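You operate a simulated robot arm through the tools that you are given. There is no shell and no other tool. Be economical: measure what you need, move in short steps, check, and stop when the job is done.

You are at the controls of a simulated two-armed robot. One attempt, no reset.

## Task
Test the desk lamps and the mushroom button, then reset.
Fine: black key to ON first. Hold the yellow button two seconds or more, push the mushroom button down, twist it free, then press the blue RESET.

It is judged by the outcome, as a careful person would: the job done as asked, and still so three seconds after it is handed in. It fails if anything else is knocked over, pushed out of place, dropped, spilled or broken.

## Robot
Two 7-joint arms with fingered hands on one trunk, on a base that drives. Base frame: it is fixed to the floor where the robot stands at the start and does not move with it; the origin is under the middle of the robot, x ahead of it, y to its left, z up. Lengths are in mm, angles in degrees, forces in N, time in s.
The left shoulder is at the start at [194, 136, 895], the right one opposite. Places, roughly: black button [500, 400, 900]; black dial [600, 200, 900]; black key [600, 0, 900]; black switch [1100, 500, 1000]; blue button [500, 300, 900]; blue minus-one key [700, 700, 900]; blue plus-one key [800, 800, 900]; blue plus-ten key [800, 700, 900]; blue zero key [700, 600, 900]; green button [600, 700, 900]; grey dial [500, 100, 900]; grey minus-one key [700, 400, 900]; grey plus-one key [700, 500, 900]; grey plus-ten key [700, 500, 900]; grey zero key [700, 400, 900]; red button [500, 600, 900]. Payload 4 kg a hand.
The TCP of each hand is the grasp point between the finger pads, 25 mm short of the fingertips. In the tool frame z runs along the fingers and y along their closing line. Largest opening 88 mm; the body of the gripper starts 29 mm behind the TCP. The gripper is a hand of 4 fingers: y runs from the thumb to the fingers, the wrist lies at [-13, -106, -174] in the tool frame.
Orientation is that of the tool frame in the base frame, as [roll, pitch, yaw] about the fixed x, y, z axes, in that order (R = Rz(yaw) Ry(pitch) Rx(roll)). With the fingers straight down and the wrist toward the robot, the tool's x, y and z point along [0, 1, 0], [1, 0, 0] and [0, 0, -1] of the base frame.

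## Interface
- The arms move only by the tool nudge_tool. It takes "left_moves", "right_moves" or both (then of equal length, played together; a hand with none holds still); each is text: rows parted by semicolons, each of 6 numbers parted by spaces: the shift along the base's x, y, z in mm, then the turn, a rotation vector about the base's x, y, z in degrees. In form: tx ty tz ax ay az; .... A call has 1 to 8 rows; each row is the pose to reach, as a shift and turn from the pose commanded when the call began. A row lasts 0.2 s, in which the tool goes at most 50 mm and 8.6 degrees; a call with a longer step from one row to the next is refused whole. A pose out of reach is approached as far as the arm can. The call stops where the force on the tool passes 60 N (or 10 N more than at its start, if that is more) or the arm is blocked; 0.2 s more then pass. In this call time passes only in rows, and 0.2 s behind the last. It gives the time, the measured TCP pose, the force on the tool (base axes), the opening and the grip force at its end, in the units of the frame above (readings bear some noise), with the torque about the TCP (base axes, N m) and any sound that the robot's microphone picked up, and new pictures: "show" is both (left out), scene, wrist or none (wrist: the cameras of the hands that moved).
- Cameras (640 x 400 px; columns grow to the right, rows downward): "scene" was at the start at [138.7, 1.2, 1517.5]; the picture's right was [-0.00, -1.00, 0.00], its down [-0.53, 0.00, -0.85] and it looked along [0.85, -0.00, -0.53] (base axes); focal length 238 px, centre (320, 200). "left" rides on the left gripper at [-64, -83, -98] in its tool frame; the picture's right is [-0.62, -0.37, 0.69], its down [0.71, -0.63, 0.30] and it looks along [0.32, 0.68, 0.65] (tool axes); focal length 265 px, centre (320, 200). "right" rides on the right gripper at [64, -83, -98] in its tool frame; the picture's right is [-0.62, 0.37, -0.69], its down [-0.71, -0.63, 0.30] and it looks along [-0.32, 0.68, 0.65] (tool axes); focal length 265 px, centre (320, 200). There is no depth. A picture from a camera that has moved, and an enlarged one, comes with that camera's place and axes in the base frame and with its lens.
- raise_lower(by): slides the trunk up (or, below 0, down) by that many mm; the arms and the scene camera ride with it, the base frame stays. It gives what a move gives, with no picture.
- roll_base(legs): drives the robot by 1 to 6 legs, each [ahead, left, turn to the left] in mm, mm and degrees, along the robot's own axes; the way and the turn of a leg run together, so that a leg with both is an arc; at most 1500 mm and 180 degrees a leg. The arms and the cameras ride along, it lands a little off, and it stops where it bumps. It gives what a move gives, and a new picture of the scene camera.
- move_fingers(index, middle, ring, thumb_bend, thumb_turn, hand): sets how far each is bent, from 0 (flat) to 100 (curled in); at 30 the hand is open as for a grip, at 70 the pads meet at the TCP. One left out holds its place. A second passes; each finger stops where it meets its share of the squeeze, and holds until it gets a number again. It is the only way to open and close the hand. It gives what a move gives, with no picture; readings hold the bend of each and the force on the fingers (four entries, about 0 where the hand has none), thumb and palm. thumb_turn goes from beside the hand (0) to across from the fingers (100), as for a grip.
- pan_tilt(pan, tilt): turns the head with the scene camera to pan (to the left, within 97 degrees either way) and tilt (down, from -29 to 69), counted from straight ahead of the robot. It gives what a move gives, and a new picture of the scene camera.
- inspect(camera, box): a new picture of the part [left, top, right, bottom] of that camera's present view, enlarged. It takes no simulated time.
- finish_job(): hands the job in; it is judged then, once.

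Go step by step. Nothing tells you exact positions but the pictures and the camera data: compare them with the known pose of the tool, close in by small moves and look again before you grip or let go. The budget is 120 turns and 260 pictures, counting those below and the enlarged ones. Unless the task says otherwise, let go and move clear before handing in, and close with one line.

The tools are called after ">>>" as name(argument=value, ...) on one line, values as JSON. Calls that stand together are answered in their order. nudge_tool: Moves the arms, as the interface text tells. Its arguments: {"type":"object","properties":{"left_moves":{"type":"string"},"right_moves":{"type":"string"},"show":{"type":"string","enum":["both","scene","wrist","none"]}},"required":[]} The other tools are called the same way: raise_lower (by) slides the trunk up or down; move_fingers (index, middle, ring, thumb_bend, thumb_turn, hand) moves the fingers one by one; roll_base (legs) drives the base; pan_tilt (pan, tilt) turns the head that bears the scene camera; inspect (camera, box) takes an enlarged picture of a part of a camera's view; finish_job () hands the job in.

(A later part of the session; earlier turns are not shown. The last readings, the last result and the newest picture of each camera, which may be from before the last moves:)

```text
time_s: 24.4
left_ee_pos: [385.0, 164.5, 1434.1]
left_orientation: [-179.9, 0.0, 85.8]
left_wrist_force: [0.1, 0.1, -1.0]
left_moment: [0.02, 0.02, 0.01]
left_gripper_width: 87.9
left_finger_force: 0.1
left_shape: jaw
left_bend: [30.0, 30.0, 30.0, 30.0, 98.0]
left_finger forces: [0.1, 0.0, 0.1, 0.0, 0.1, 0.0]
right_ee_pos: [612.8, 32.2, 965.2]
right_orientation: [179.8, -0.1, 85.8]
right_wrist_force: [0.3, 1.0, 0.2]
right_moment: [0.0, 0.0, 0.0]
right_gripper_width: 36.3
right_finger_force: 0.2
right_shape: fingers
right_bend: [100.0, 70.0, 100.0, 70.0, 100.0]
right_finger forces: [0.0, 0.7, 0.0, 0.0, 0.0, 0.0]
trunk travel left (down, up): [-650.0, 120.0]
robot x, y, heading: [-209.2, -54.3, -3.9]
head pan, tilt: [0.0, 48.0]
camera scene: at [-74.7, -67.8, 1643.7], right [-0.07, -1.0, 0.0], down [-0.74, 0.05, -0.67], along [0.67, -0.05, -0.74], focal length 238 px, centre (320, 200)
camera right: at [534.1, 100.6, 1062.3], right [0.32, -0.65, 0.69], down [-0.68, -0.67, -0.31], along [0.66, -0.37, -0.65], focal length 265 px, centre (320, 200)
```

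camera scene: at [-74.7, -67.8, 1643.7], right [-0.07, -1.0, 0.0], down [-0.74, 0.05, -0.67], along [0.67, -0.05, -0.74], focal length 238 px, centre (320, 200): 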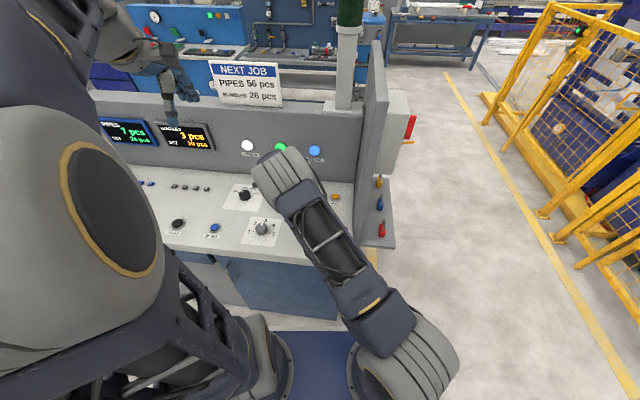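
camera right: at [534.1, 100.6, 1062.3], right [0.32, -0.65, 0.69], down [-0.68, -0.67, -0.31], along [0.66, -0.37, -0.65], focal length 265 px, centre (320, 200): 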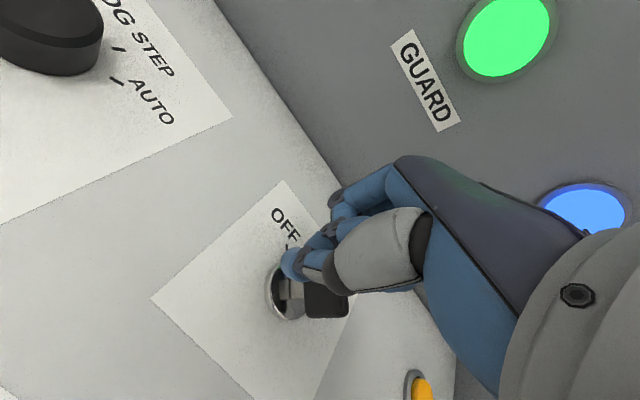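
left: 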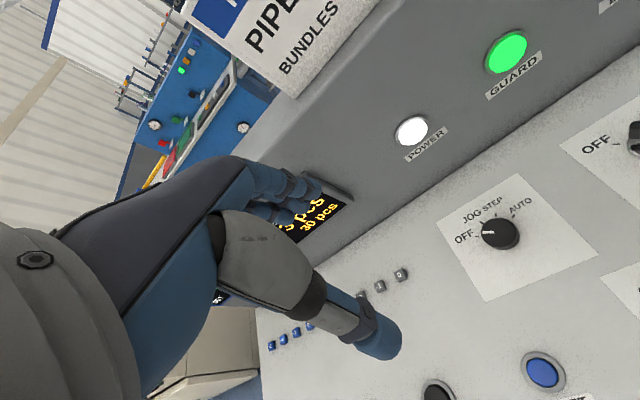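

I'll zoom in on the finger and the key.

>>> inspect(camera="right", box=[220, 200, 380, 330])

```text
3.08 times, centred on (300, 265) of right
camera zoom: at [534.1, 100.6, 1062.3], right [0.32, -0.65, 0.69], down [-0.68, -0.67, -0.31], along [0.66, -0.37, -0.65], focal length 817 px, centre (382, 0)
```

zoom: 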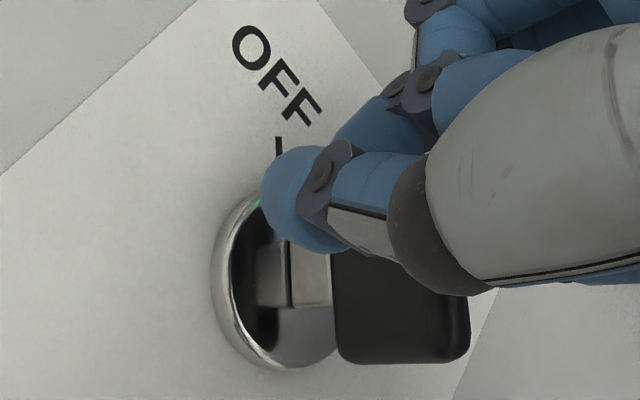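

The post sits on the left face of the bow. I'll shift to the bow's far end and push it clockwise along a gentle arc.

>>> nudge_tool(right_moves="13 4 -8 0 0 0; 13 4 -15 0 0 0; 13 -5 -15 0 0 0; 14 -11 -15 0 0 0; 16 -17 -15 0 0 0; 20 -22 -15 0 0 0; 24 -26 -15 0 0 0; 27 -29 -15 0 0 0", show="wrist")

>>> inspect(camera="right", box=[220, 200, 380, 330])

```text
time_s: 26.2
left_ee_pos: [384.6, 164.5, 1434.2]
left_orientation: [-179.8, 0.2, 85.7]
left_wrist_force: [-0.1, 0.8, -0.6]
left_moment: [0.02, 0.01, 0.0]
left_gripper_width: 88.0
left_finger_force: 0.1
left_shape: jaw
left_bend: [30.0, 30.0, 30.0, 30.0, 98.0]
left_finger forces: [0.0, 0.0, 0.0, 0.0, 0.0, 0.0]
right_ee_pos: [640.6, 1.5, 949.7]
right_orientation: [-180.0, -0.1, 85.7]
right_wrist_force: [0.1, 7.3, 0.2]
right_moment: [-0.08, -0.01, -0.14]
right_gripper_width: 36.1
right_finger_force: 2.8
right_shape: fingers
right_bend: [100.0, 70.0, 100.0, 70.0, 99.0]
right_finger forces: [0.0, 0.0, 0.0, 0.1, 6.4, 0.0]
trunk travel left (down, up): [-650.0, 120.0]
robot x, y, heading: [-210.4, -54.6, -4.1]
head pan, tilt: [0.0, 48.0]
camera right: at [561.8, 70.8, 1048.0], right [0.32, -0.65, 0.69], down [-0.68, -0.67, -0.31], along [0.66, -0.37, -0.65], focal length 265 px, centre (320, 200)
```

right: 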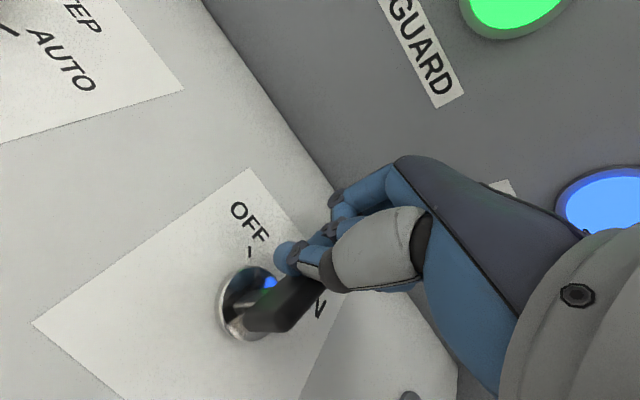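

```text
3.08 times, centred on (300, 265) of right
camera zoom: at [561.8, 70.8, 1048.0], right [0.32, -0.65, 0.69], down [-0.68, -0.67, -0.31], along [0.66, -0.37, -0.65], focal length 817 px, centre (382, 0)
```

zoom: 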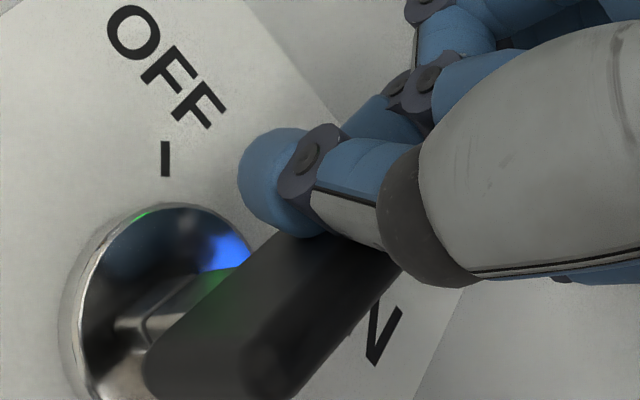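

The key is partly turned, about 55° so far. I'll keep pushing toward ON.

>>> nudge_tool(right_moves="0 -4 0 0 0 0; -1 -8 0 0 0 0; -2 -11 0 0 0 0; -2 -14 0 0 0 0", show="wrist")

>>> inspect(camera="right", box=[200, 200, 360, 330])

```text
time_s: 27.2
left_ee_pos: [386.6, 166.3, 1433.7]
left_orientation: [-179.9, 0.1, 85.8]
left_wrist_force: [0.1, -0.1, 0.0]
left_moment: [-0.01, 0.03, 0.0]
left_gripper_width: 87.9
left_finger_force: 0.1
left_shape: jaw
left_bend: [30.0, 30.0, 30.0, 30.0, 98.0]
left_finger forces: [0.1, 0.1, 0.0, 0.1, 0.1, 0.0]
right_ee_pos: [638.7, -10.4, 951.3]
right_orientation: [179.8, -0.2, 86.0]
right_wrist_force: [7.8, 11.3, 6.3]
right_moment: [-0.03, 0.12, -0.26]
right_gripper_width: 34.5
right_finger_force: 7.2
right_shape: fingers
right_bend: [100.0, 70.0, 100.0, 73.0, 98.0]
right_finger forces: [0.0, 0.1, 0.1, 0.0, 14.9, 0.0]
trunk travel left (down, up): [-650.0, 120.0]
robot x, y, heading: [-208.9, -57.5, -4.3]
head pan, tilt: [0.0, 48.0]
camera right: at [560.1, 58.0, 1049.3], right [0.32, -0.65, 0.69], down [-0.68, -0.67, -0.31], along [0.66, -0.37, -0.65], focal length 265 px, centre (320, 200)
```

right: 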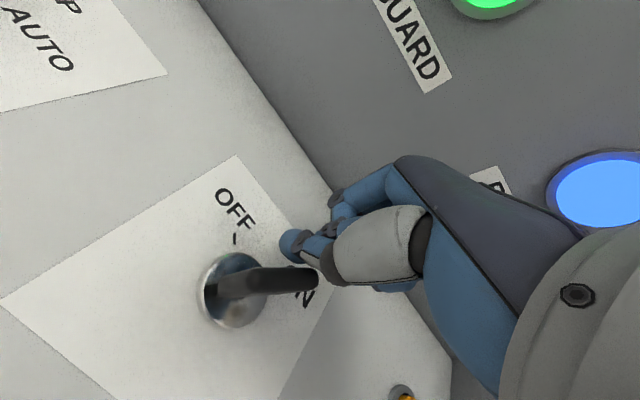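

```text
3.08 times, centred on (280, 265) of right
camera zoom: at [560.1, 58.0, 1049.3], right [0.32, -0.65, 0.69], down [-0.68, -0.67, -0.31], along [0.66, -0.37, -0.65], focal length 817 px, centre (443, 0)
```

zoom: 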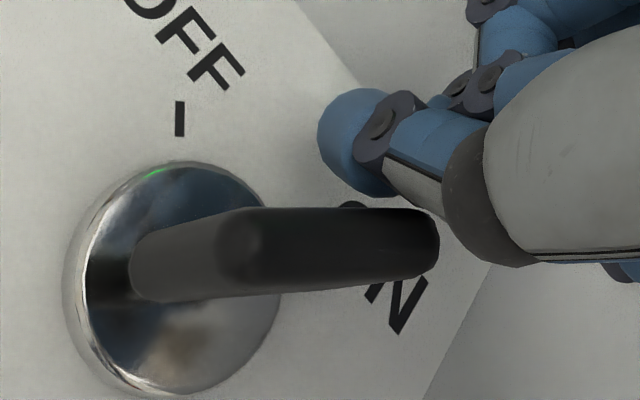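

The key points close to ON. I'll push a little more to find the stop.

>>> nudge_tool(right_moves="-1 -3 0 0 0 0; -2 -6 0 0 0 0; -3 -9 0 0 0 0; -4 -12 0 0 0 0", show="wrist")

>>> inspect(camera="right", box=[200, 200, 360, 330])

```text
time_s: 28.2
left_ee_pos: [385.8, 166.3, 1432.6]
left_orientation: [-179.9, 0.1, 85.8]
left_wrist_force: [-0.4, -0.3, 0.0]
left_moment: [-0.03, -0.04, -0.02]
left_gripper_width: 88.0
left_finger_force: 0.1
left_shape: jaw
left_bend: [30.0, 30.0, 30.0, 30.0, 98.0]
left_finger forces: [0.0, 0.0, 0.0, 0.1, 0.0, 0.0]
right_ee_pos: [635.9, -21.0, 953.7]
right_orientation: [179.5, -0.4, 85.9]
right_wrist_force: [18.0, 23.0, 13.0]
right_moment: [0.05, 0.13, -0.38]
right_gripper_width: 33.5
right_finger_force: 17.1
right_shape: fingers
right_bend: [100.0, 70.0, 100.0, 77.0, 93.0]
right_finger forces: [0.0, 0.0, 0.0, 0.1, 34.4, 0.0]
trunk travel left (down, up): [-650.0, 120.0]
robot x, y, heading: [-211.8, -59.2, -3.9]
head pan, tilt: [0.0, 48.0]
camera right: at [556.7, 46.9, 1050.6], right [0.32, -0.65, 0.69], down [-0.68, -0.67, -0.31], along [0.67, -0.37, -0.65], focal length 265 px, centre (320, 200)
```

right: 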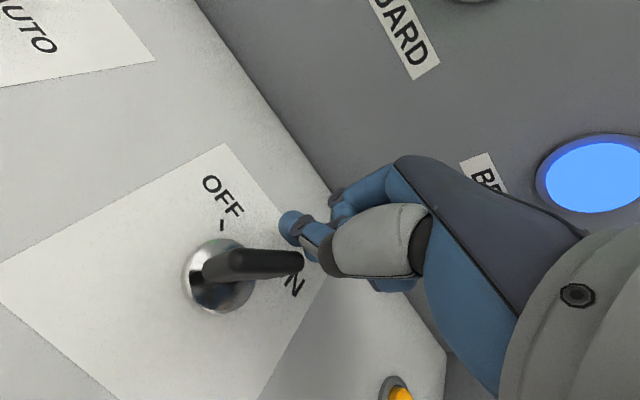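

```text
3.08 times, centred on (280, 265) of right
camera zoom: at [556.7, 46.9, 1050.6], right [0.32, -0.65, 0.69], down [-0.68, -0.67, -0.31], along [0.67, -0.37, -0.65], focal length 817 px, centre (443, 0)
```

zoom: 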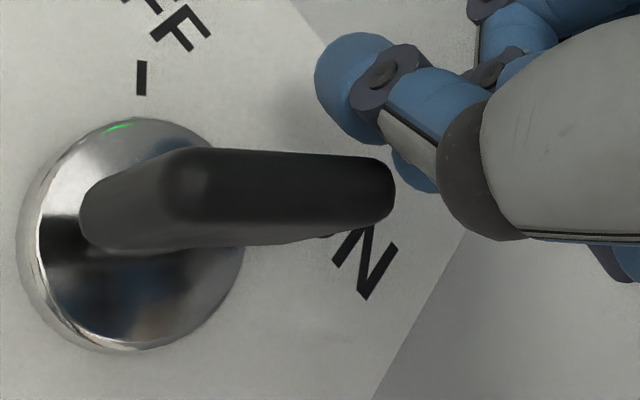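

The force is climbing with little key motion, so it's probably at the stop. I'll back off, rise, and check the key.

>>> nudge_tool(right_moves="4 25 0 0 0 0; 0 50 40 0 0 0; -20 60 90 0 0 0; -60 60 140 0 0 0; -100 60 150 0 0 0", show="both")

>>> inspect(camera="right", box=[120, 150, 320, 310])

>>> inspect(camera="scene", box=[220, 140, 380, 240])

```text
refused: row 3 steps farther than a row can; nothing moved
```

```text
2.50 times, centred on (220, 230) of right
camera zoom: at [556.7, 46.9, 1050.6], right [0.32, -0.65, 0.69], down [-0.68, -0.67, -0.31], along [0.67, -0.37, -0.65], focal length 664 px, centre (570, 125)
```

zoom: 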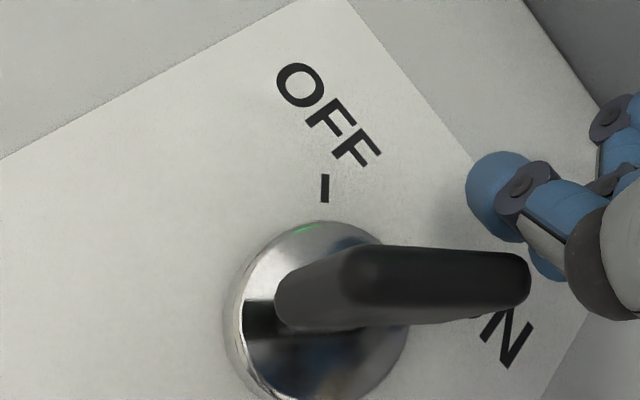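

```text
4.00 times, centred on (300, 190) of scene
camera zoom: at [-74.3, -66.7, 1643.7], right [-0.07, -1.0, 0.0], down [-0.74, 0.05, -0.67], along [0.67, -0.05, -0.74], focal length 951 px, centre (400, 240)
```

zoom: 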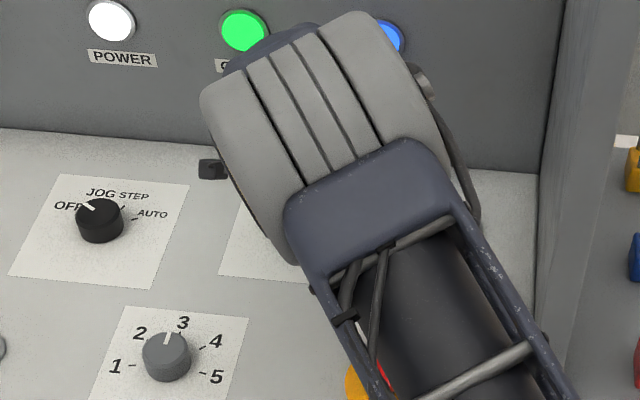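

>>> nudge_tool(right_moves="4 25 0 0 0 0; 0 45 35 0 0 0; -10 55 80 0 0 0; -40 60 115 0 0 0; -70 60 150 0 0 0; -110 60 170 0 0 0; -150 60 190 0 0 0; -190 60 200 0 0 0", show="both")

>>> inspect(camera="scene", box=[220, 140, 380, 240])

```text
time_s: 30.0
left_ee_pos: [385.3, 164.5, 1433.8]
left_orientation: [-180.0, -0.1, 85.8]
left_wrist_force: [0.3, -0.4, 0.2]
left_moment: [-0.01, 0.0, -0.02]
left_gripper_width: 87.7
left_finger_force: 0.0
left_shape: jaw
left_bend: [30.0, 30.0, 30.0, 30.0, 98.0]
left_finger forces: [0.0, 0.1, 0.0, 0.0, 0.0, 0.0]
right_ee_pos: [442.0, 36.2, 1149.5]
right_orientation: [-180.0, -0.1, 85.7]
right_wrist_force: [0.1, -0.1, -0.3]
right_moment: [-0.04, 0.04, 0.01]
right_gripper_width: 36.1
right_finger_force: 0.2
right_shape: fingers
right_bend: [100.0, 70.0, 100.0, 70.0, 100.0]
right_finger forces: [0.0, 0.1, 0.0, 0.0, 0.0, 0.0]
trunk travel left (down, up): [-650.0, 120.0]
robot x, y, heading: [-214.3, -58.6, -4.2]
head pan, tilt: [0.0, 48.0]
camera scene: at [-74.1, -67.6, 1643.6], right [-0.07, -1.0, 0.0], down [-0.74, 0.05, -0.67], along [0.67, -0.05, -0.74], focal length 238 px, centre (320, 200)
camera right: at [364.1, 104.3, 1248.6], right [0.32, -0.65, 0.69], down [-0.68, -0.67, -0.31], along [0.66, -0.37, -0.65], focal length 265 px, centre (320, 200)
```

scene: 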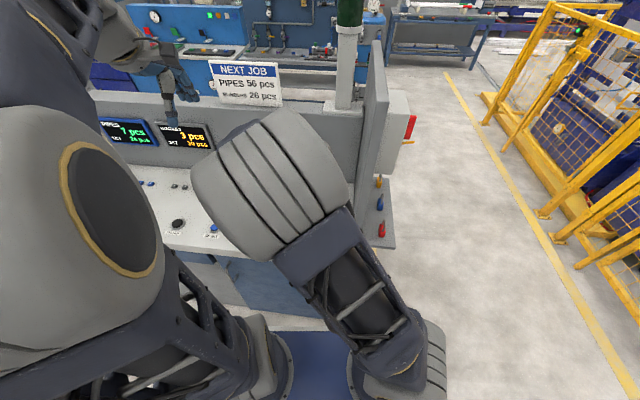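
right: 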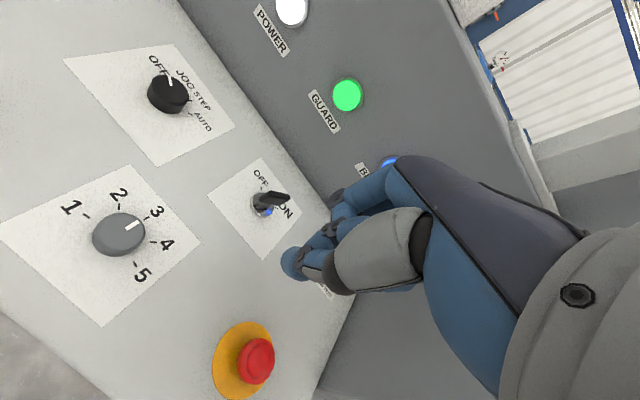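

```text
4.00 times, centred on (300, 190) of scene
camera zoom: at [-74.1, -67.6, 1643.6], right [-0.07, -1.0, 0.0], down [-0.74, 0.05, -0.67], along [0.67, -0.05, -0.74], focal length 951 px, centre (400, 240)
```

zoom: 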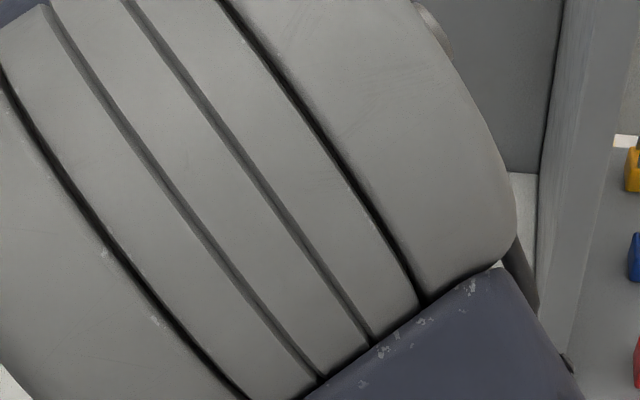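

>>> inspect(camera="right", box=[200, 150, 340, 240])

>>> inspect(camera="right", box=[190, 300, 340, 400])

```text
4.44 times, centred on (270, 195) of right
camera zoom: at [364.1, 104.3, 1248.6], right [0.32, -0.65, 0.69], down [-0.68, -0.67, -0.31], along [0.66, -0.37, -0.65], focal length 1180 px, centre (542, 222)
```

zoom: 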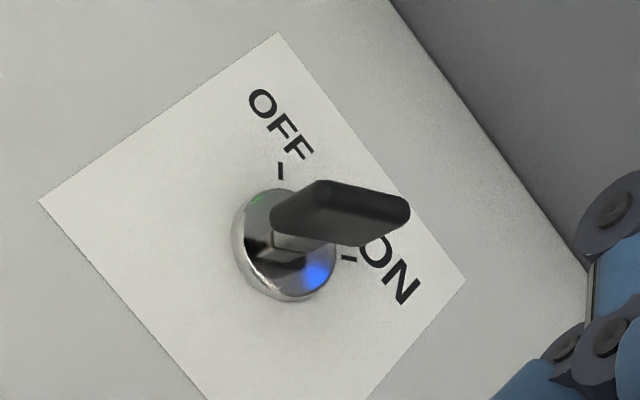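

```text
4.00 times, centred on (265, 350) of right
camera zoom: at [364.1, 104.3, 1248.6], right [0.32, -0.65, 0.69], down [-0.68, -0.67, -0.31], along [0.66, -0.37, -0.65], focal length 1062 px, centre (540, -400)
```

zoom: 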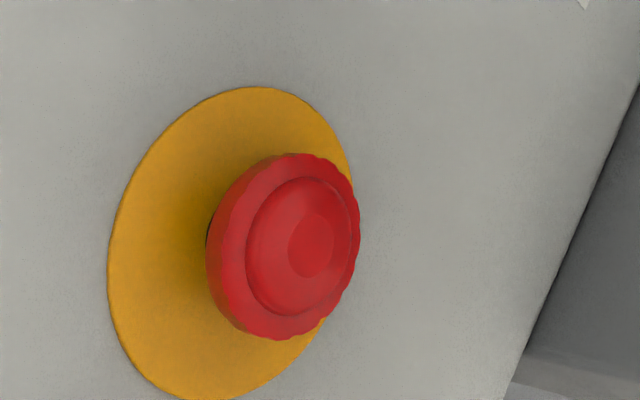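

The bow now aligns with the ON mark. Next is the yellow LAMP TEST button; I'll move above it.

>>> nudge_tool(right_moves="25 -32 -5 0 0 0; 50 -64 -10 0 0 0; 75 -95 -15 0 0 0; 100 -127 -25 0 0 0; 125 -158 -45 0 0 0; 150 -190 -65 0 0 0; 174 -221 -85 0 0 0")

```text
time_s: 31.6
left_ee_pos: [385.2, 164.7, 1433.7]
left_orientation: [-179.9, 0.0, 85.8]
left_wrist_force: [-0.3, 0.0, -0.1]
left_moment: [-0.03, -0.02, 0.01]
left_gripper_width: 87.8
left_finger_force: 0.0
left_shape: jaw
left_bend: [30.0, 30.0, 30.0, 30.0, 98.0]
left_finger forces: [0.0, 0.0, 0.0, 0.1, 0.1, 0.0]
right_ee_pos: [618.1, -184.1, 1064.1]
right_orientation: [179.9, -0.1, 85.8]
right_wrist_force: [-1.0, 1.1, 0.1]
right_moment: [-0.05, 0.01, -0.01]
right_gripper_width: 36.2
right_finger_force: 0.1
right_shape: fingers
right_bend: [100.0, 70.0, 100.0, 70.0, 100.0]
right_finger forces: [0.0, 0.0, 0.0, 0.0, 0.1, 0.0]
trunk travel left (down, up): [-650.0, 120.0]
robot x, y, heading: [-213.7, -57.4, -4.2]
head pan, tilt: [0.0, 48.0]
camera scene: at [-74.9, -67.2, 1643.7], right [-0.07, -1.0, 0.0], down [-0.74, 0.05, -0.67], along [0.67, -0.05, -0.74], focal length 238 px, centre (320, 200)
camera right: at [539.8, -116.1, 1162.2], right [0.32, -0.65, 0.69], down [-0.68, -0.67, -0.31], along [0.66, -0.37, -0.65], focal length 265 px, centre (320, 200)
```

scene: 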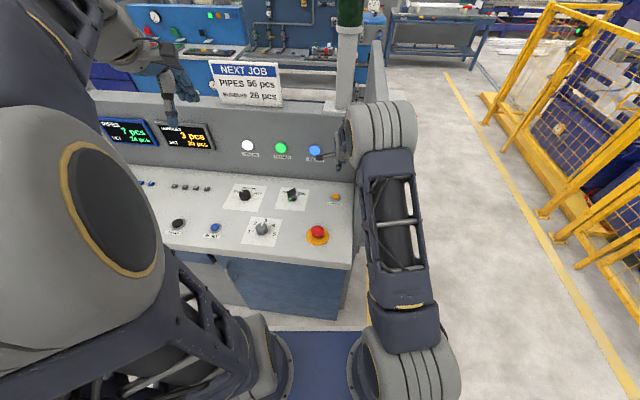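
right: 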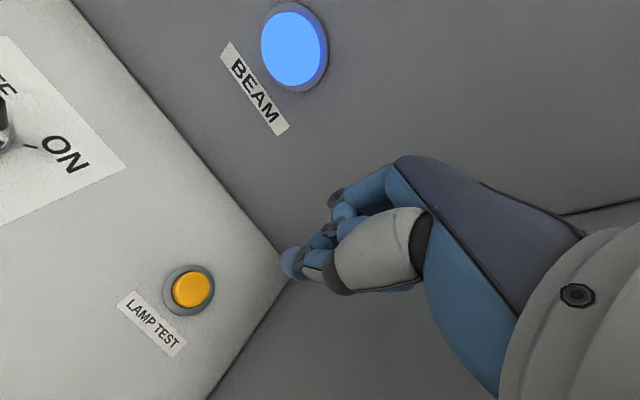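

The yellow button is re-estimated at about (611, -184). I'll lower the hand to just above it and check.

>>> nudge_tool(right_moves="-2 0 -40 0 0 0; -3 0 -80 0 0 0; -3 0 -105 0 0 0")

>>> inspect(camera="right", box=[200, 200, 360, 330])

>>> inspect(camera="scene", box=[280, 100, 440, 220])

```text
time_s: 32.4
left_ee_pos: [385.9, 164.3, 1433.9]
left_orientation: [-179.9, 0.1, 85.8]
left_wrist_force: [0.1, 0.1, 0.0]
left_moment: [0.03, 0.0, -0.01]
left_gripper_width: 87.7
left_finger_force: 0.1
left_shape: jaw
left_bend: [30.0, 30.0, 30.0, 30.0, 98.0]
left_finger forces: [0.1, 0.0, 0.0, 0.0, 0.0, 0.0]
right_ee_pos: [614.3, -184.9, 960.6]
right_orientation: [179.9, -0.1, 85.8]
right_wrist_force: [-0.1, 0.0, -0.1]
right_moment: [-0.02, 0.03, 0.0]
right_gripper_width: 36.2
right_finger_force: 0.0
right_shape: fingers
right_bend: [100.0, 70.0, 100.0, 70.0, 100.0]
right_finger forces: [0.0, 0.0, 0.0, 0.1, 0.0, 0.0]
trunk travel left (down, up): [-650.0, 120.0]
robot x, y, heading: [-213.0, -59.6, -4.1]
head pan, tilt: [0.0, 48.0]
camera scene: at [-74.8, -67.7, 1643.7], right [-0.07, -1.0, 0.0], down [-0.74, 0.05, -0.67], along [0.67, -0.05, -0.74], focal length 238 px, centre (320, 200)
camera right: at [536.4, -116.5, 1057.7], right [0.32, -0.65, 0.69], down [-0.68, -0.67, -0.31], along [0.66, -0.37, -0.65], focal length 265 px, centre (320, 200)
```

scene: 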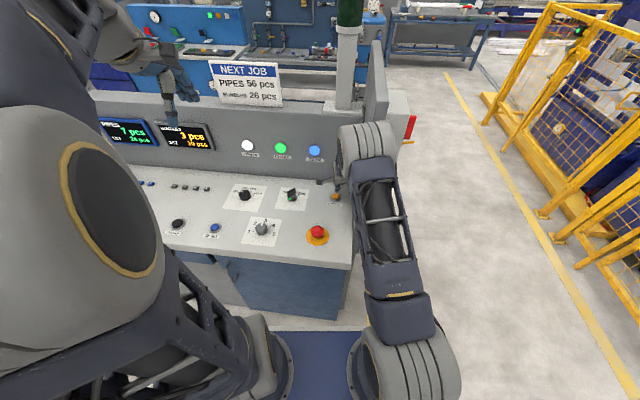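
right: 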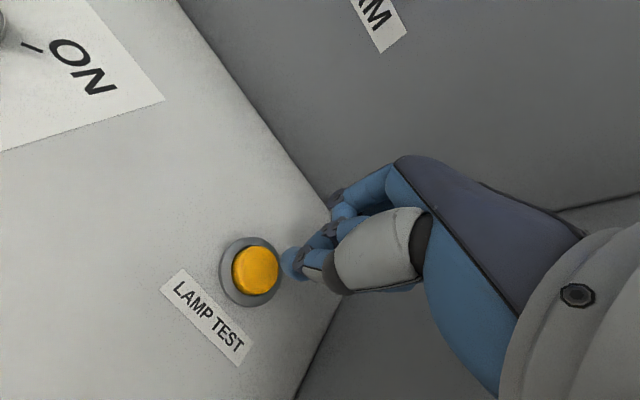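

```text
3.08 times, centred on (280, 265) of right
camera zoom: at [536.4, -116.5, 1057.7], right [0.32, -0.65, 0.69], down [-0.68, -0.67, -0.31], along [0.66, -0.37, -0.65], focal length 817 px, centre (443, 0)
```

zoom: 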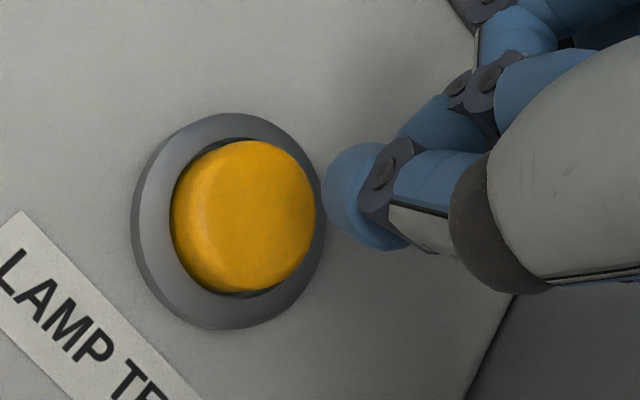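

```text
3.33 times, centred on (360, 160) of scene
camera zoom: at [-74.8, -67.7, 1643.7], right [-0.07, -1.0, 0.0], down [-0.74, 0.05, -0.67], along [0.67, -0.05, -0.74], focal length 793 px, centre (187, 333)
```

zoom: 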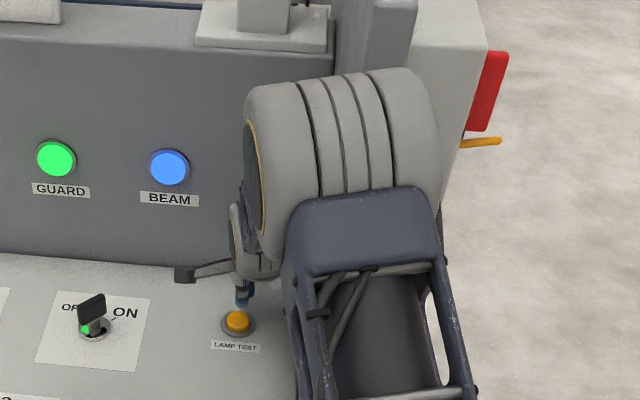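

The key is confirmed at ON. The close view puts the button at about (604, -182) and the fingertip at about z 933, so I'll shift slightly and descend gently to contact.

>>> nudge_tool(right_moves="-5 3 -8 0 0 0; -5 3 -14 0 0 0; -5 3 -18 0 0 0; -5 3 -21 0 0 0; -5 3 -24 0 0 0", show="wrist")

>>> inspect(camera="right", box=[200, 200, 360, 330])

```text
time_s: 33.6
left_ee_pos: [385.2, 165.3, 1433.9]
left_orientation: [-179.9, 0.0, 85.8]
left_wrist_force: [0.4, 0.2, -0.9]
left_moment: [0.0, 0.0, -0.06]
left_gripper_width: 87.8
left_finger_force: 0.0
left_shape: jaw
left_bend: [30.0, 30.0, 30.0, 30.0, 98.0]
left_finger forces: [0.1, 0.0, 0.1, 0.0, 0.0, 0.0]
right_ee_pos: [609.3, -181.3, 936.7]
right_orientation: [179.8, -0.1, 85.8]
right_wrist_force: [0.0, -0.7, 1.6]
right_moment: [0.01, 0.04, -0.03]
right_gripper_width: 36.3
right_finger_force: 1.0
right_shape: fingers
right_bend: [100.0, 70.0, 100.0, 70.0, 100.0]
right_finger forces: [0.0, 0.0, 0.0, 0.0, 1.7, 0.0]
trunk travel left (down, up): [-650.0, 120.0]
robot x, y, heading: [-212.0, -57.6, -4.2]
head pan, tilt: [0.0, 48.0]
camera right: at [531.6, -113.3, 1034.0], right [0.32, -0.65, 0.69], down [-0.68, -0.67, -0.31], along [0.66, -0.37, -0.65], focal length 265 px, centre (320, 200)
```

right: 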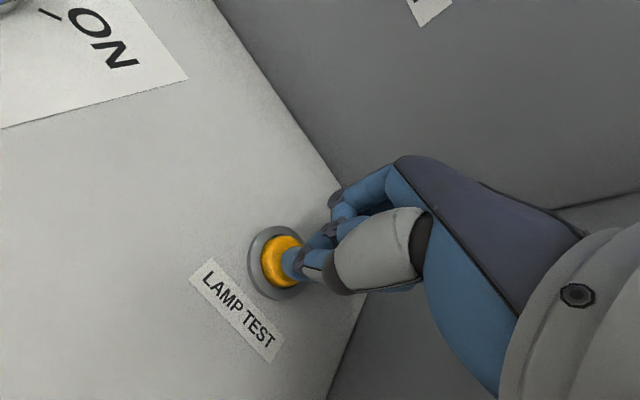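

```text
3.08 times, centred on (280, 265) of right
camera zoom: at [531.6, -113.3, 1034.0], right [0.32, -0.65, 0.69], down [-0.68, -0.67, -0.31], along [0.66, -0.37, -0.65], focal length 817 px, centre (443, 0)
```

zoom: 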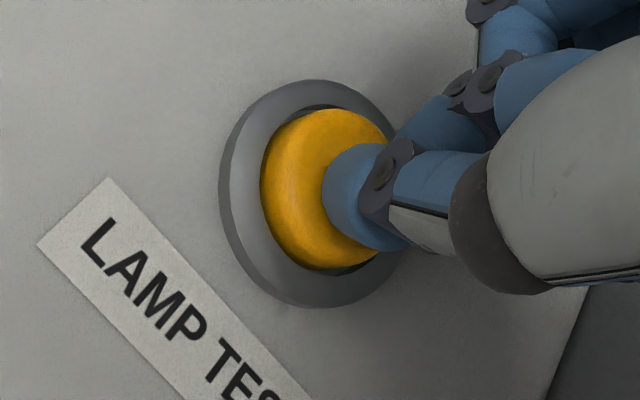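

The thumb is touching the button. I'll press in and hold, watching the lamps.

>>> nudge_tool(right_moves="0 0 -4 0 0 0; 0 0 -8 0 0 0; 0 0 -11 0 0 0; 0 0 -11 0 0 0; 0 0 -11 0 0 0")

```text
time_s: 34.8
left_ee_pos: [383.3, 164.7, 1435.0]
left_orientation: [-179.9, 0.0, 85.8]
left_wrist_force: [0.6, -0.1, -0.9]
left_moment: [0.0, -0.02, 0.01]
left_gripper_width: 87.8
left_finger_force: 0.2
left_shape: jaw
left_bend: [30.0, 30.0, 30.0, 30.0, 98.0]
left_finger forces: [0.0, 0.0, 0.1, 0.0, 0.1, 0.1]
right_ee_pos: [610.5, -182.3, 932.7]
right_orientation: [179.4, -0.2, 85.9]
right_wrist_force: [-11.8, 1.9, 57.2]
right_moment: [0.21, 0.92, -0.01]
right_gripper_width: 36.4
right_finger_force: 28.3
right_shape: fingers
right_bend: [100.0, 70.0, 100.0, 70.0, 100.0]
right_finger forces: [0.0, 0.0, 0.0, 0.0, 56.6, 0.1]
trunk travel left (down, up): [-650.0, 120.0]
robot x, y, heading: [-208.9, -57.2, -4.0]
head pan, tilt: [0.0, 48.0]
heard: click
camera scene: at [-76.9, -67.3, 1644.2], right [-0.07, -1.0, 0.0], down [-0.74, 0.05, -0.67], along [0.67, -0.05, -0.74], focal length 238 px, centre (320, 200)
camera right: at [531.9, -112.8, 1029.1], right [0.31, -0.65, 0.7], down [-0.68, -0.67, -0.31], along [0.67, -0.37, -0.65], focal length 265 px, centre (320, 200)
```

scene: 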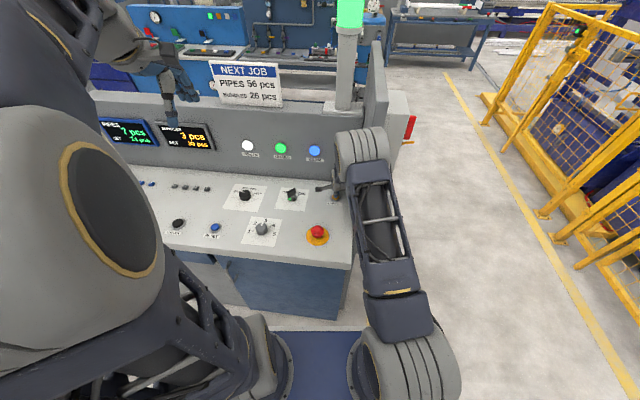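
right: 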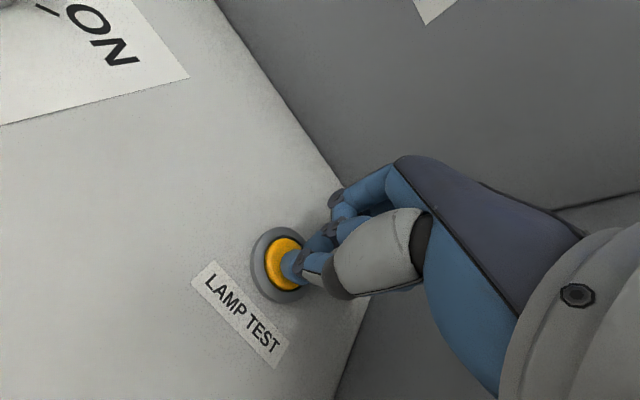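

It clicked, and the stack light's green lamp came on. I'll hold for more than 2 s.

>>> nudge_tool(right_moves="0 0 0 0 0 0; 0 0 0 0 0 0; 0 0 0 0 0 0; 0 0 0 0 0 0; 0 0 0 0 0 0; 0 0 0 0 0 0; 0 0 0 0 0 0; 0 0 0 0 0 0", show="scene")

>>> nudge_tool(right_moves="0 0 0 0 0 0; 0 0 0 0 0 0; 0 0 0 0 0 0; 0 0 0 0 0 0; 0 0 0 0 0 0; 0 0 0 0 0 0; 0 0 0 0 0 0; 0 0 0 0 0 0", show="both")

```text
time_s: 36.6
left_ee_pos: [382.7, 164.4, 1435.0]
left_orientation: [180.0, 0.0, 85.8]
left_wrist_force: [-0.2, -0.2, 0.4]
left_moment: [0.0, -0.02, 0.0]
left_gripper_width: 88.1
left_finger_force: 0.0
left_shape: jaw
left_bend: [30.0, 30.0, 30.0, 30.0, 98.0]
left_finger forces: [0.0, 0.0, 0.0, 0.0, 0.1, 0.0]
right_ee_pos: [610.4, -181.1, 932.8]
right_orientation: [179.2, -0.2, 85.8]
right_wrist_force: [-12.2, 1.0, 57.7]
right_moment: [0.19, 0.92, -0.01]
right_gripper_width: 36.3
right_finger_force: 28.4
right_shape: fingers
right_bend: [100.0, 70.0, 100.0, 70.0, 100.0]
right_finger forces: [0.0, 0.0, 0.1, 0.0, 57.4, 0.0]
trunk travel left (down, up): [-650.0, 120.0]
robot x, y, heading: [-212.2, -56.5, -4.2]
head pan, tilt: [0.0, 48.0]
camera scene: at [-76.9, -67.3, 1644.0], right [-0.07, -1.0, 0.0], down [-0.74, 0.05, -0.67], along [0.67, -0.05, -0.74], focal length 238 px, centre (320, 200)
```

scene: 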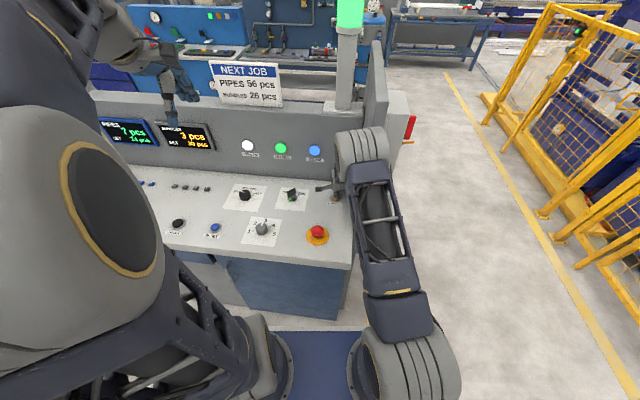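

```text
time_s: 38.4
left_ee_pos: [382.1, 165.3, 1433.8]
left_orientation: [-179.9, 0.1, 85.8]
left_wrist_force: [-0.5, 0.3, 0.5]
left_moment: [0.01, 0.03, 0.02]
left_gripper_width: 87.9
left_finger_force: 0.1
left_shape: jaw
left_bend: [30.0, 30.0, 30.0, 30.0, 98.0]
left_finger forces: [0.1, 0.0, 0.0, 0.0, 0.0, 0.1]
right_ee_pos: [610.8, -181.4, 933.4]
right_orientation: [179.3, -0.2, 85.9]
right_wrist_force: [-12.1, 1.8, 57.3]
right_moment: [0.22, 0.95, 0.02]
right_gripper_width: 36.3
right_finger_force: 28.8
right_shape: fingers
right_bend: [100.0, 70.0, 100.0, 70.0, 100.0]
right_finger forces: [0.1, 0.1, 0.0, 0.1, 57.5, 0.0]
trunk travel left (down, up): [-650.0, 120.0]
robot x, y, heading: [-213.6, -54.7, -4.3]
head pan, tilt: [0.0, 48.0]
camera scene: at [-76.9, -67.3, 1644.0], right [-0.07, -1.0, 0.0], down [-0.74, 0.05, -0.67], along [0.67, -0.05, -0.74], focal length 238 px, centre (320, 200)
camera right: at [532.0, -112.8, 1029.1], right [0.31, -0.65, 0.7], down [-0.68, -0.67, -0.31], along [0.67, -0.37, -0.65], focal length 265 px, centre (320, 200)
```

scene: 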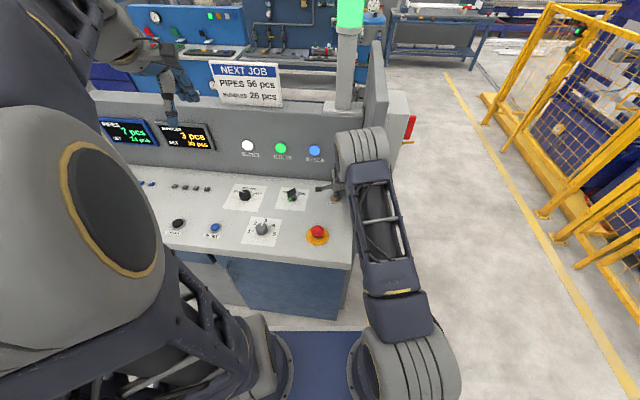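
right: 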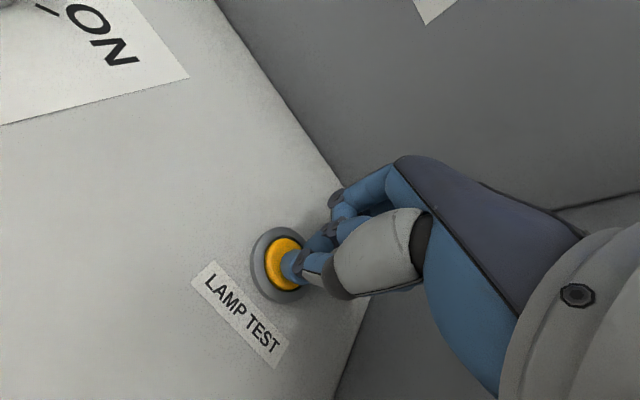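

I held it for about 4 s. Now I'll release, rise, and move over the mushroom.

>>> nudge_tool(right_moves="0 0 45 0 0 0; 0 0 90 0 0 0; -30 14 120 0 0 0; -65 30 140 0 0 0; -100 47 150 0 0 0; -135 64 155 0 0 0; -170 80 155 0 0 0; -188 88 155 0 0 0")

>>> inspect(camera="right", box=[100, 150, 420, 350])

```text
time_s: 40.2
left_ee_pos: [384.2, 164.9, 1432.8]
left_orientation: [-180.0, 0.0, 85.8]
left_wrist_force: [-0.2, 0.1, 0.8]
left_moment: [0.0, 0.02, -0.02]
left_gripper_width: 88.0
left_finger_force: 0.0
left_shape: jaw
left_bend: [30.0, 30.0, 30.0, 30.0, 98.0]
left_finger forces: [0.1, 0.1, 0.0, 0.0, 0.1, 0.0]
right_ee_pos: [421.0, -93.5, 1080.3]
right_orientation: [179.9, -0.1, 85.7]
right_wrist_force: [-0.1, 0.1, 0.5]
right_moment: [0.0, 0.01, 0.02]
right_gripper_width: 36.4
right_finger_force: 0.0
right_shape: fingers
right_bend: [100.0, 70.0, 100.0, 70.0, 100.0]
right_finger forces: [0.0, 0.0, 0.0, 0.1, 0.1, 0.0]
trunk travel left (down, up): [-650.0, 120.0]
robot x, y, heading: [-207.4, -59.6, -4.3]
head pan, tilt: [0.0, 48.0]
camera scene: at [-74.4, -67.8, 1643.7], right [-0.07, -1.0, 0.0], down [-0.74, 0.05, -0.67], along [0.67, -0.05, -0.74], focal length 238 px, centre (320, 200)
camera right: at [343.4, -24.5, 1177.3], right [0.32, -0.65, 0.69], down [-0.68, -0.67, -0.31], along [0.66, -0.37, -0.65], focal length 265 px, centre (320, 200)
```

scene: 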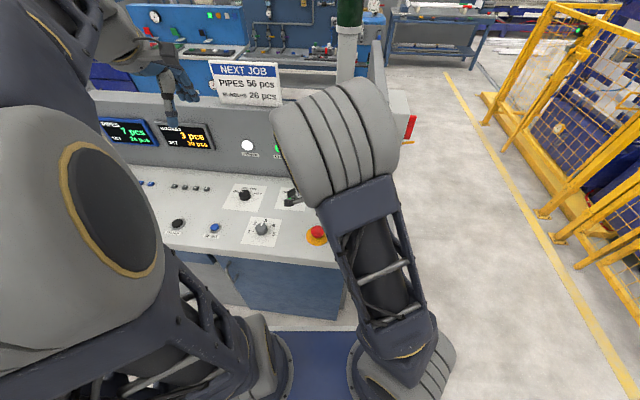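
right: 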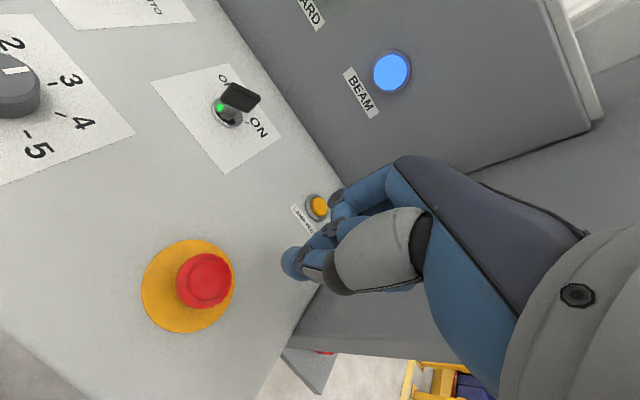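

```text
2.00 times, centred on (260, 250) of right
camera zoom: at [343.4, -24.5, 1177.3], right [0.32, -0.65, 0.69], down [-0.68, -0.67, -0.31], along [0.66, -0.37, -0.65], focal length 531 px, centre (440, 100)
```

zoom: 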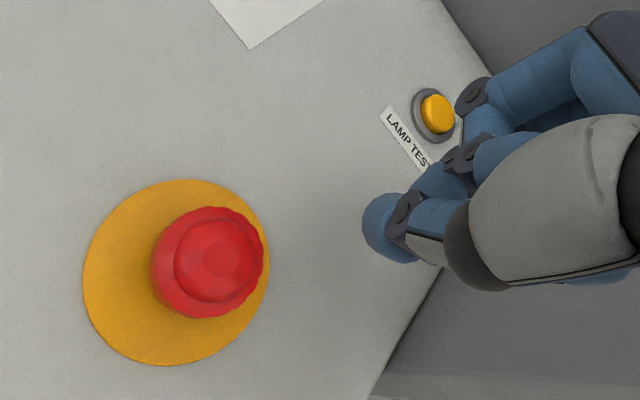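

The mushroom axis is at (416, -92) and the cap top at z≈942. I'll descend so the thumb tip lands on its centre and push.

>>> nudge_tool(right_moves="3 1 -45 0 0 0; 3 1 -85 0 0 0; 3 1 -95 0 0 0; 3 1 -99 0 0 0; 3 1 -103 0 0 0; 3 1 -107 0 0 0", show="wrist")

>>> inspect(camera="right", box=[200, 200, 360, 330])

```text
time_s: 41.6
left_ee_pos: [384.9, 164.3, 1434.3]
left_orientation: [-180.0, 0.0, 85.7]
left_wrist_force: [-0.1, 0.1, -0.4]
left_moment: [0.01, 0.01, 0.02]
left_gripper_width: 87.9
left_finger_force: 0.1
left_shape: jaw
left_bend: [30.0, 30.0, 30.0, 30.0, 98.0]
left_finger forces: [0.0, 0.0, 0.1, 0.0, 0.0, 0.0]
right_ee_pos: [423.3, -94.2, 974.0]
right_orientation: [-180.0, -0.1, 85.7]
right_wrist_force: [-0.9, -0.9, -0.6]
right_moment: [-0.01, -0.01, -0.01]
right_gripper_width: 36.3
right_finger_force: 0.1
right_shape: fingers
right_bend: [100.0, 70.0, 100.0, 70.0, 100.0]
right_finger forces: [0.0, 0.0, 0.1, 0.0, 0.1, 0.1]
trunk travel left (down, up): [-650.0, 120.0]
robot x, y, heading: [-213.0, -54.6, -4.1]
head pan, tilt: [0.0, 48.0]
camera right: at [346.1, -24.2, 1070.7], right [0.32, -0.65, 0.69], down [-0.68, -0.67, -0.31], along [0.66, -0.37, -0.65], focal length 265 px, centre (320, 200)
```

right: 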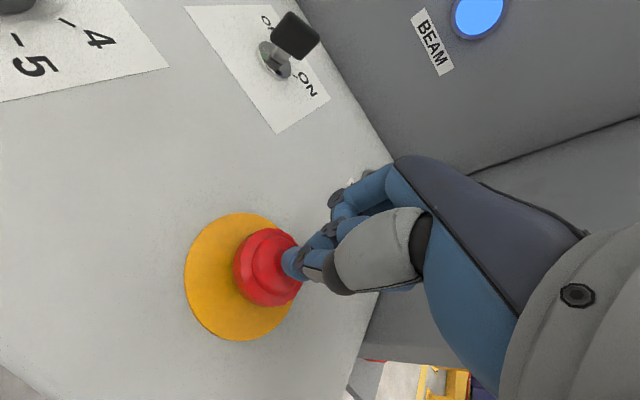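

```text
3.08 times, centred on (280, 265) of right
camera zoom: at [346.1, -24.2, 1070.7], right [0.32, -0.65, 0.69], down [-0.68, -0.67, -0.31], along [0.66, -0.37, -0.65], focal length 817 px, centre (443, 0)
```

zoom: 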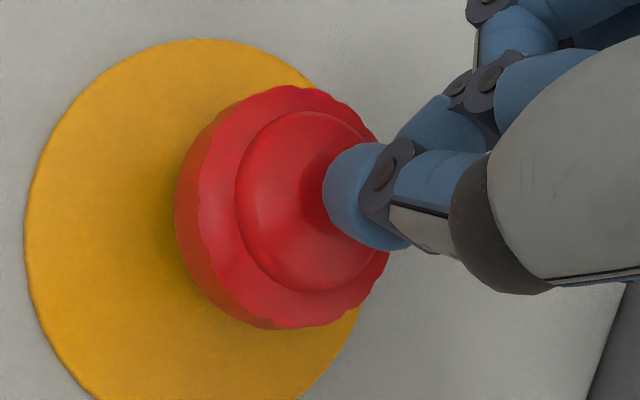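

The thumb is just above the cap's centre. I'll push down in small steps.

>>> nudge_tool(right_moves="0 1 -4 0 0 0; 0 1 -8 0 0 0; 0 1 -11 0 0 0; 0 1 -14 0 0 0; 0 1 -17 0 0 0; 0 1 -20 0 0 0; 0 1 -23 0 0 0", show="wrist")

```text
time_s: 43.1
left_ee_pos: [383.4, 165.3, 1433.9]
left_orientation: [179.9, 0.1, 85.8]
left_wrist_force: [0.4, 0.2, 0.5]
left_moment: [0.0, -0.01, 0.02]
left_gripper_width: 88.0
left_finger_force: 0.1
left_shape: jaw
left_bend: [30.0, 30.0, 30.0, 30.0, 98.0]
left_finger forces: [0.0, 0.1, 0.0, 0.0, 0.0, 0.0]
right_ee_pos: [427.8, -90.3, 959.5]
right_orientation: [178.9, -0.5, 85.9]
right_wrist_force: [-7.2, 0.3, 33.1]
right_moment: [-0.01, 0.62, 0.01]
right_gripper_width: 37.9
right_finger_force: 16.6
right_shape: fingers
right_bend: [100.0, 70.0, 100.0, 70.0, 100.0]
right_finger forces: [0.0, 0.0, 0.1, 0.0, 33.2, 0.0]
trunk travel left (down, up): [-650.0, 120.0]
robot x, y, heading: [-215.4, -59.0, -4.2]
head pan, tilt: [0.0, 48.0]
heard: click
stopped in row 7 (right hand): the force on the tool passed its limit (the readings are from after the stop); the commanded pose is now the measured one
camera right: at [348.5, -21.6, 1055.6], right [0.31, -0.65, 0.69], down [-0.67, -0.66, -0.32], along [0.67, -0.37, -0.64], focal length 265 px, centre (320, 200)
```

right: 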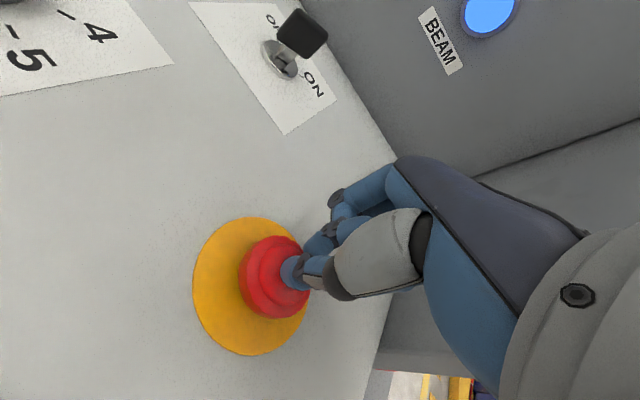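

It clicked, so it's likely latched. I'll lift off and check that the mushroom stays down.

>>> nudge_tool(right_moves="-3 -2 30 0 0 0; -3 -2 70 0 0 0; -3 -2 110 0 0 0; -3 -2 130 0 0 0", show="both")

>>> inspect(camera="right", box=[100, 150, 420, 350])

```text
time_s: 44.1
left_ee_pos: [385.7, 164.9, 1431.9]
left_orientation: [-179.9, 0.0, 85.8]
left_wrist_force: [-0.2, -0.2, 0.0]
left_moment: [0.03, 0.03, -0.02]
left_gripper_width: 87.7
left_finger_force: 0.1
left_shape: jaw
left_bend: [30.0, 30.0, 30.0, 30.0, 98.0]
left_finger forces: [0.0, 0.1, 0.0, 0.1, 0.0, 0.0]
right_ee_pos: [424.8, -92.8, 1085.4]
right_orientation: [179.4, -0.3, 85.9]
right_wrist_force: [-0.3, 0.0, 0.2]
right_moment: [0.03, 0.0, -0.02]
right_gripper_width: 36.3
right_finger_force: 0.1
right_shape: fingers
right_bend: [100.0, 70.0, 100.0, 70.0, 100.0]
right_finger forces: [0.0, 0.1, 0.0, 0.0, 0.0, 0.0]
trunk travel left (down, up): [-650.0, 120.0]
robot x, y, heading: [-211.2, -56.8, -4.3]
head pan, tilt: [0.0, 48.0]
camera scene: at [-74.4, -67.6, 1643.6], right [-0.07, -1.0, 0.0], down [-0.74, 0.05, -0.67], along [0.67, -0.05, -0.74], focal length 238 px, centre (320, 200)
camera right: at [345.6, -24.2, 1182.7], right [0.31, -0.65, 0.69], down [-0.68, -0.67, -0.32], along [0.67, -0.37, -0.65], focal length 265 px, centre (320, 200)
```

scene: 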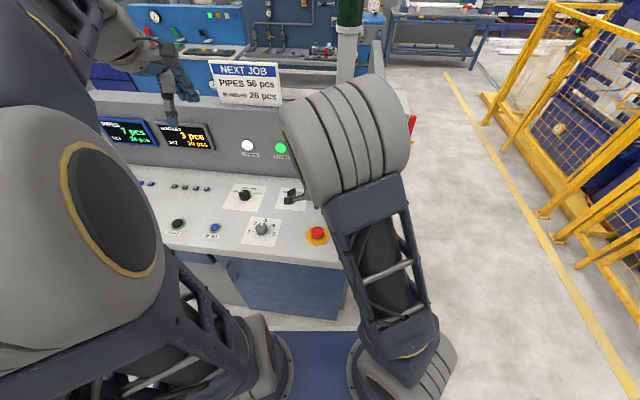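
right: 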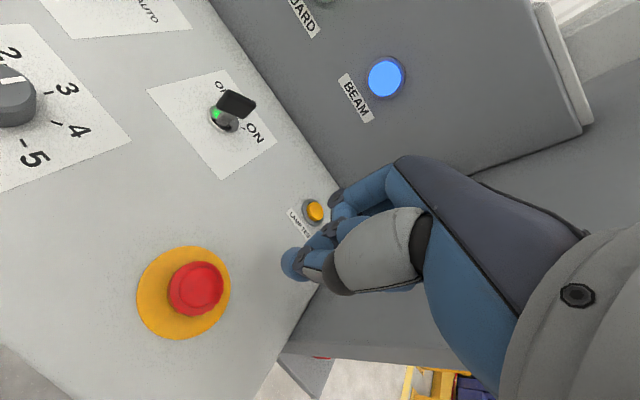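

```text
2.00 times, centred on (260, 250) of right
camera zoom: at [345.6, -24.2, 1182.7], right [0.31, -0.65, 0.69], down [-0.68, -0.67, -0.32], along [0.67, -0.37, -0.65], focal length 531 px, centre (440, 100)
```

zoom: 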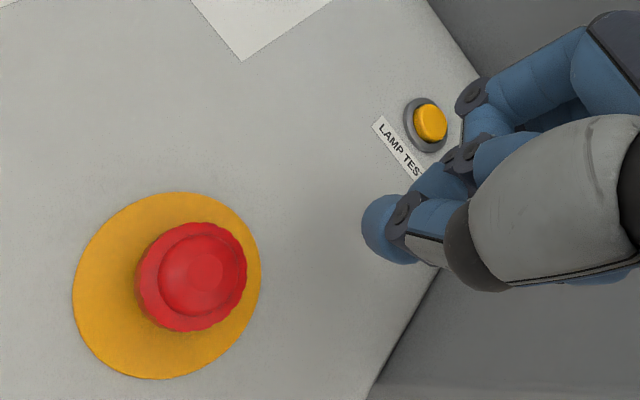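

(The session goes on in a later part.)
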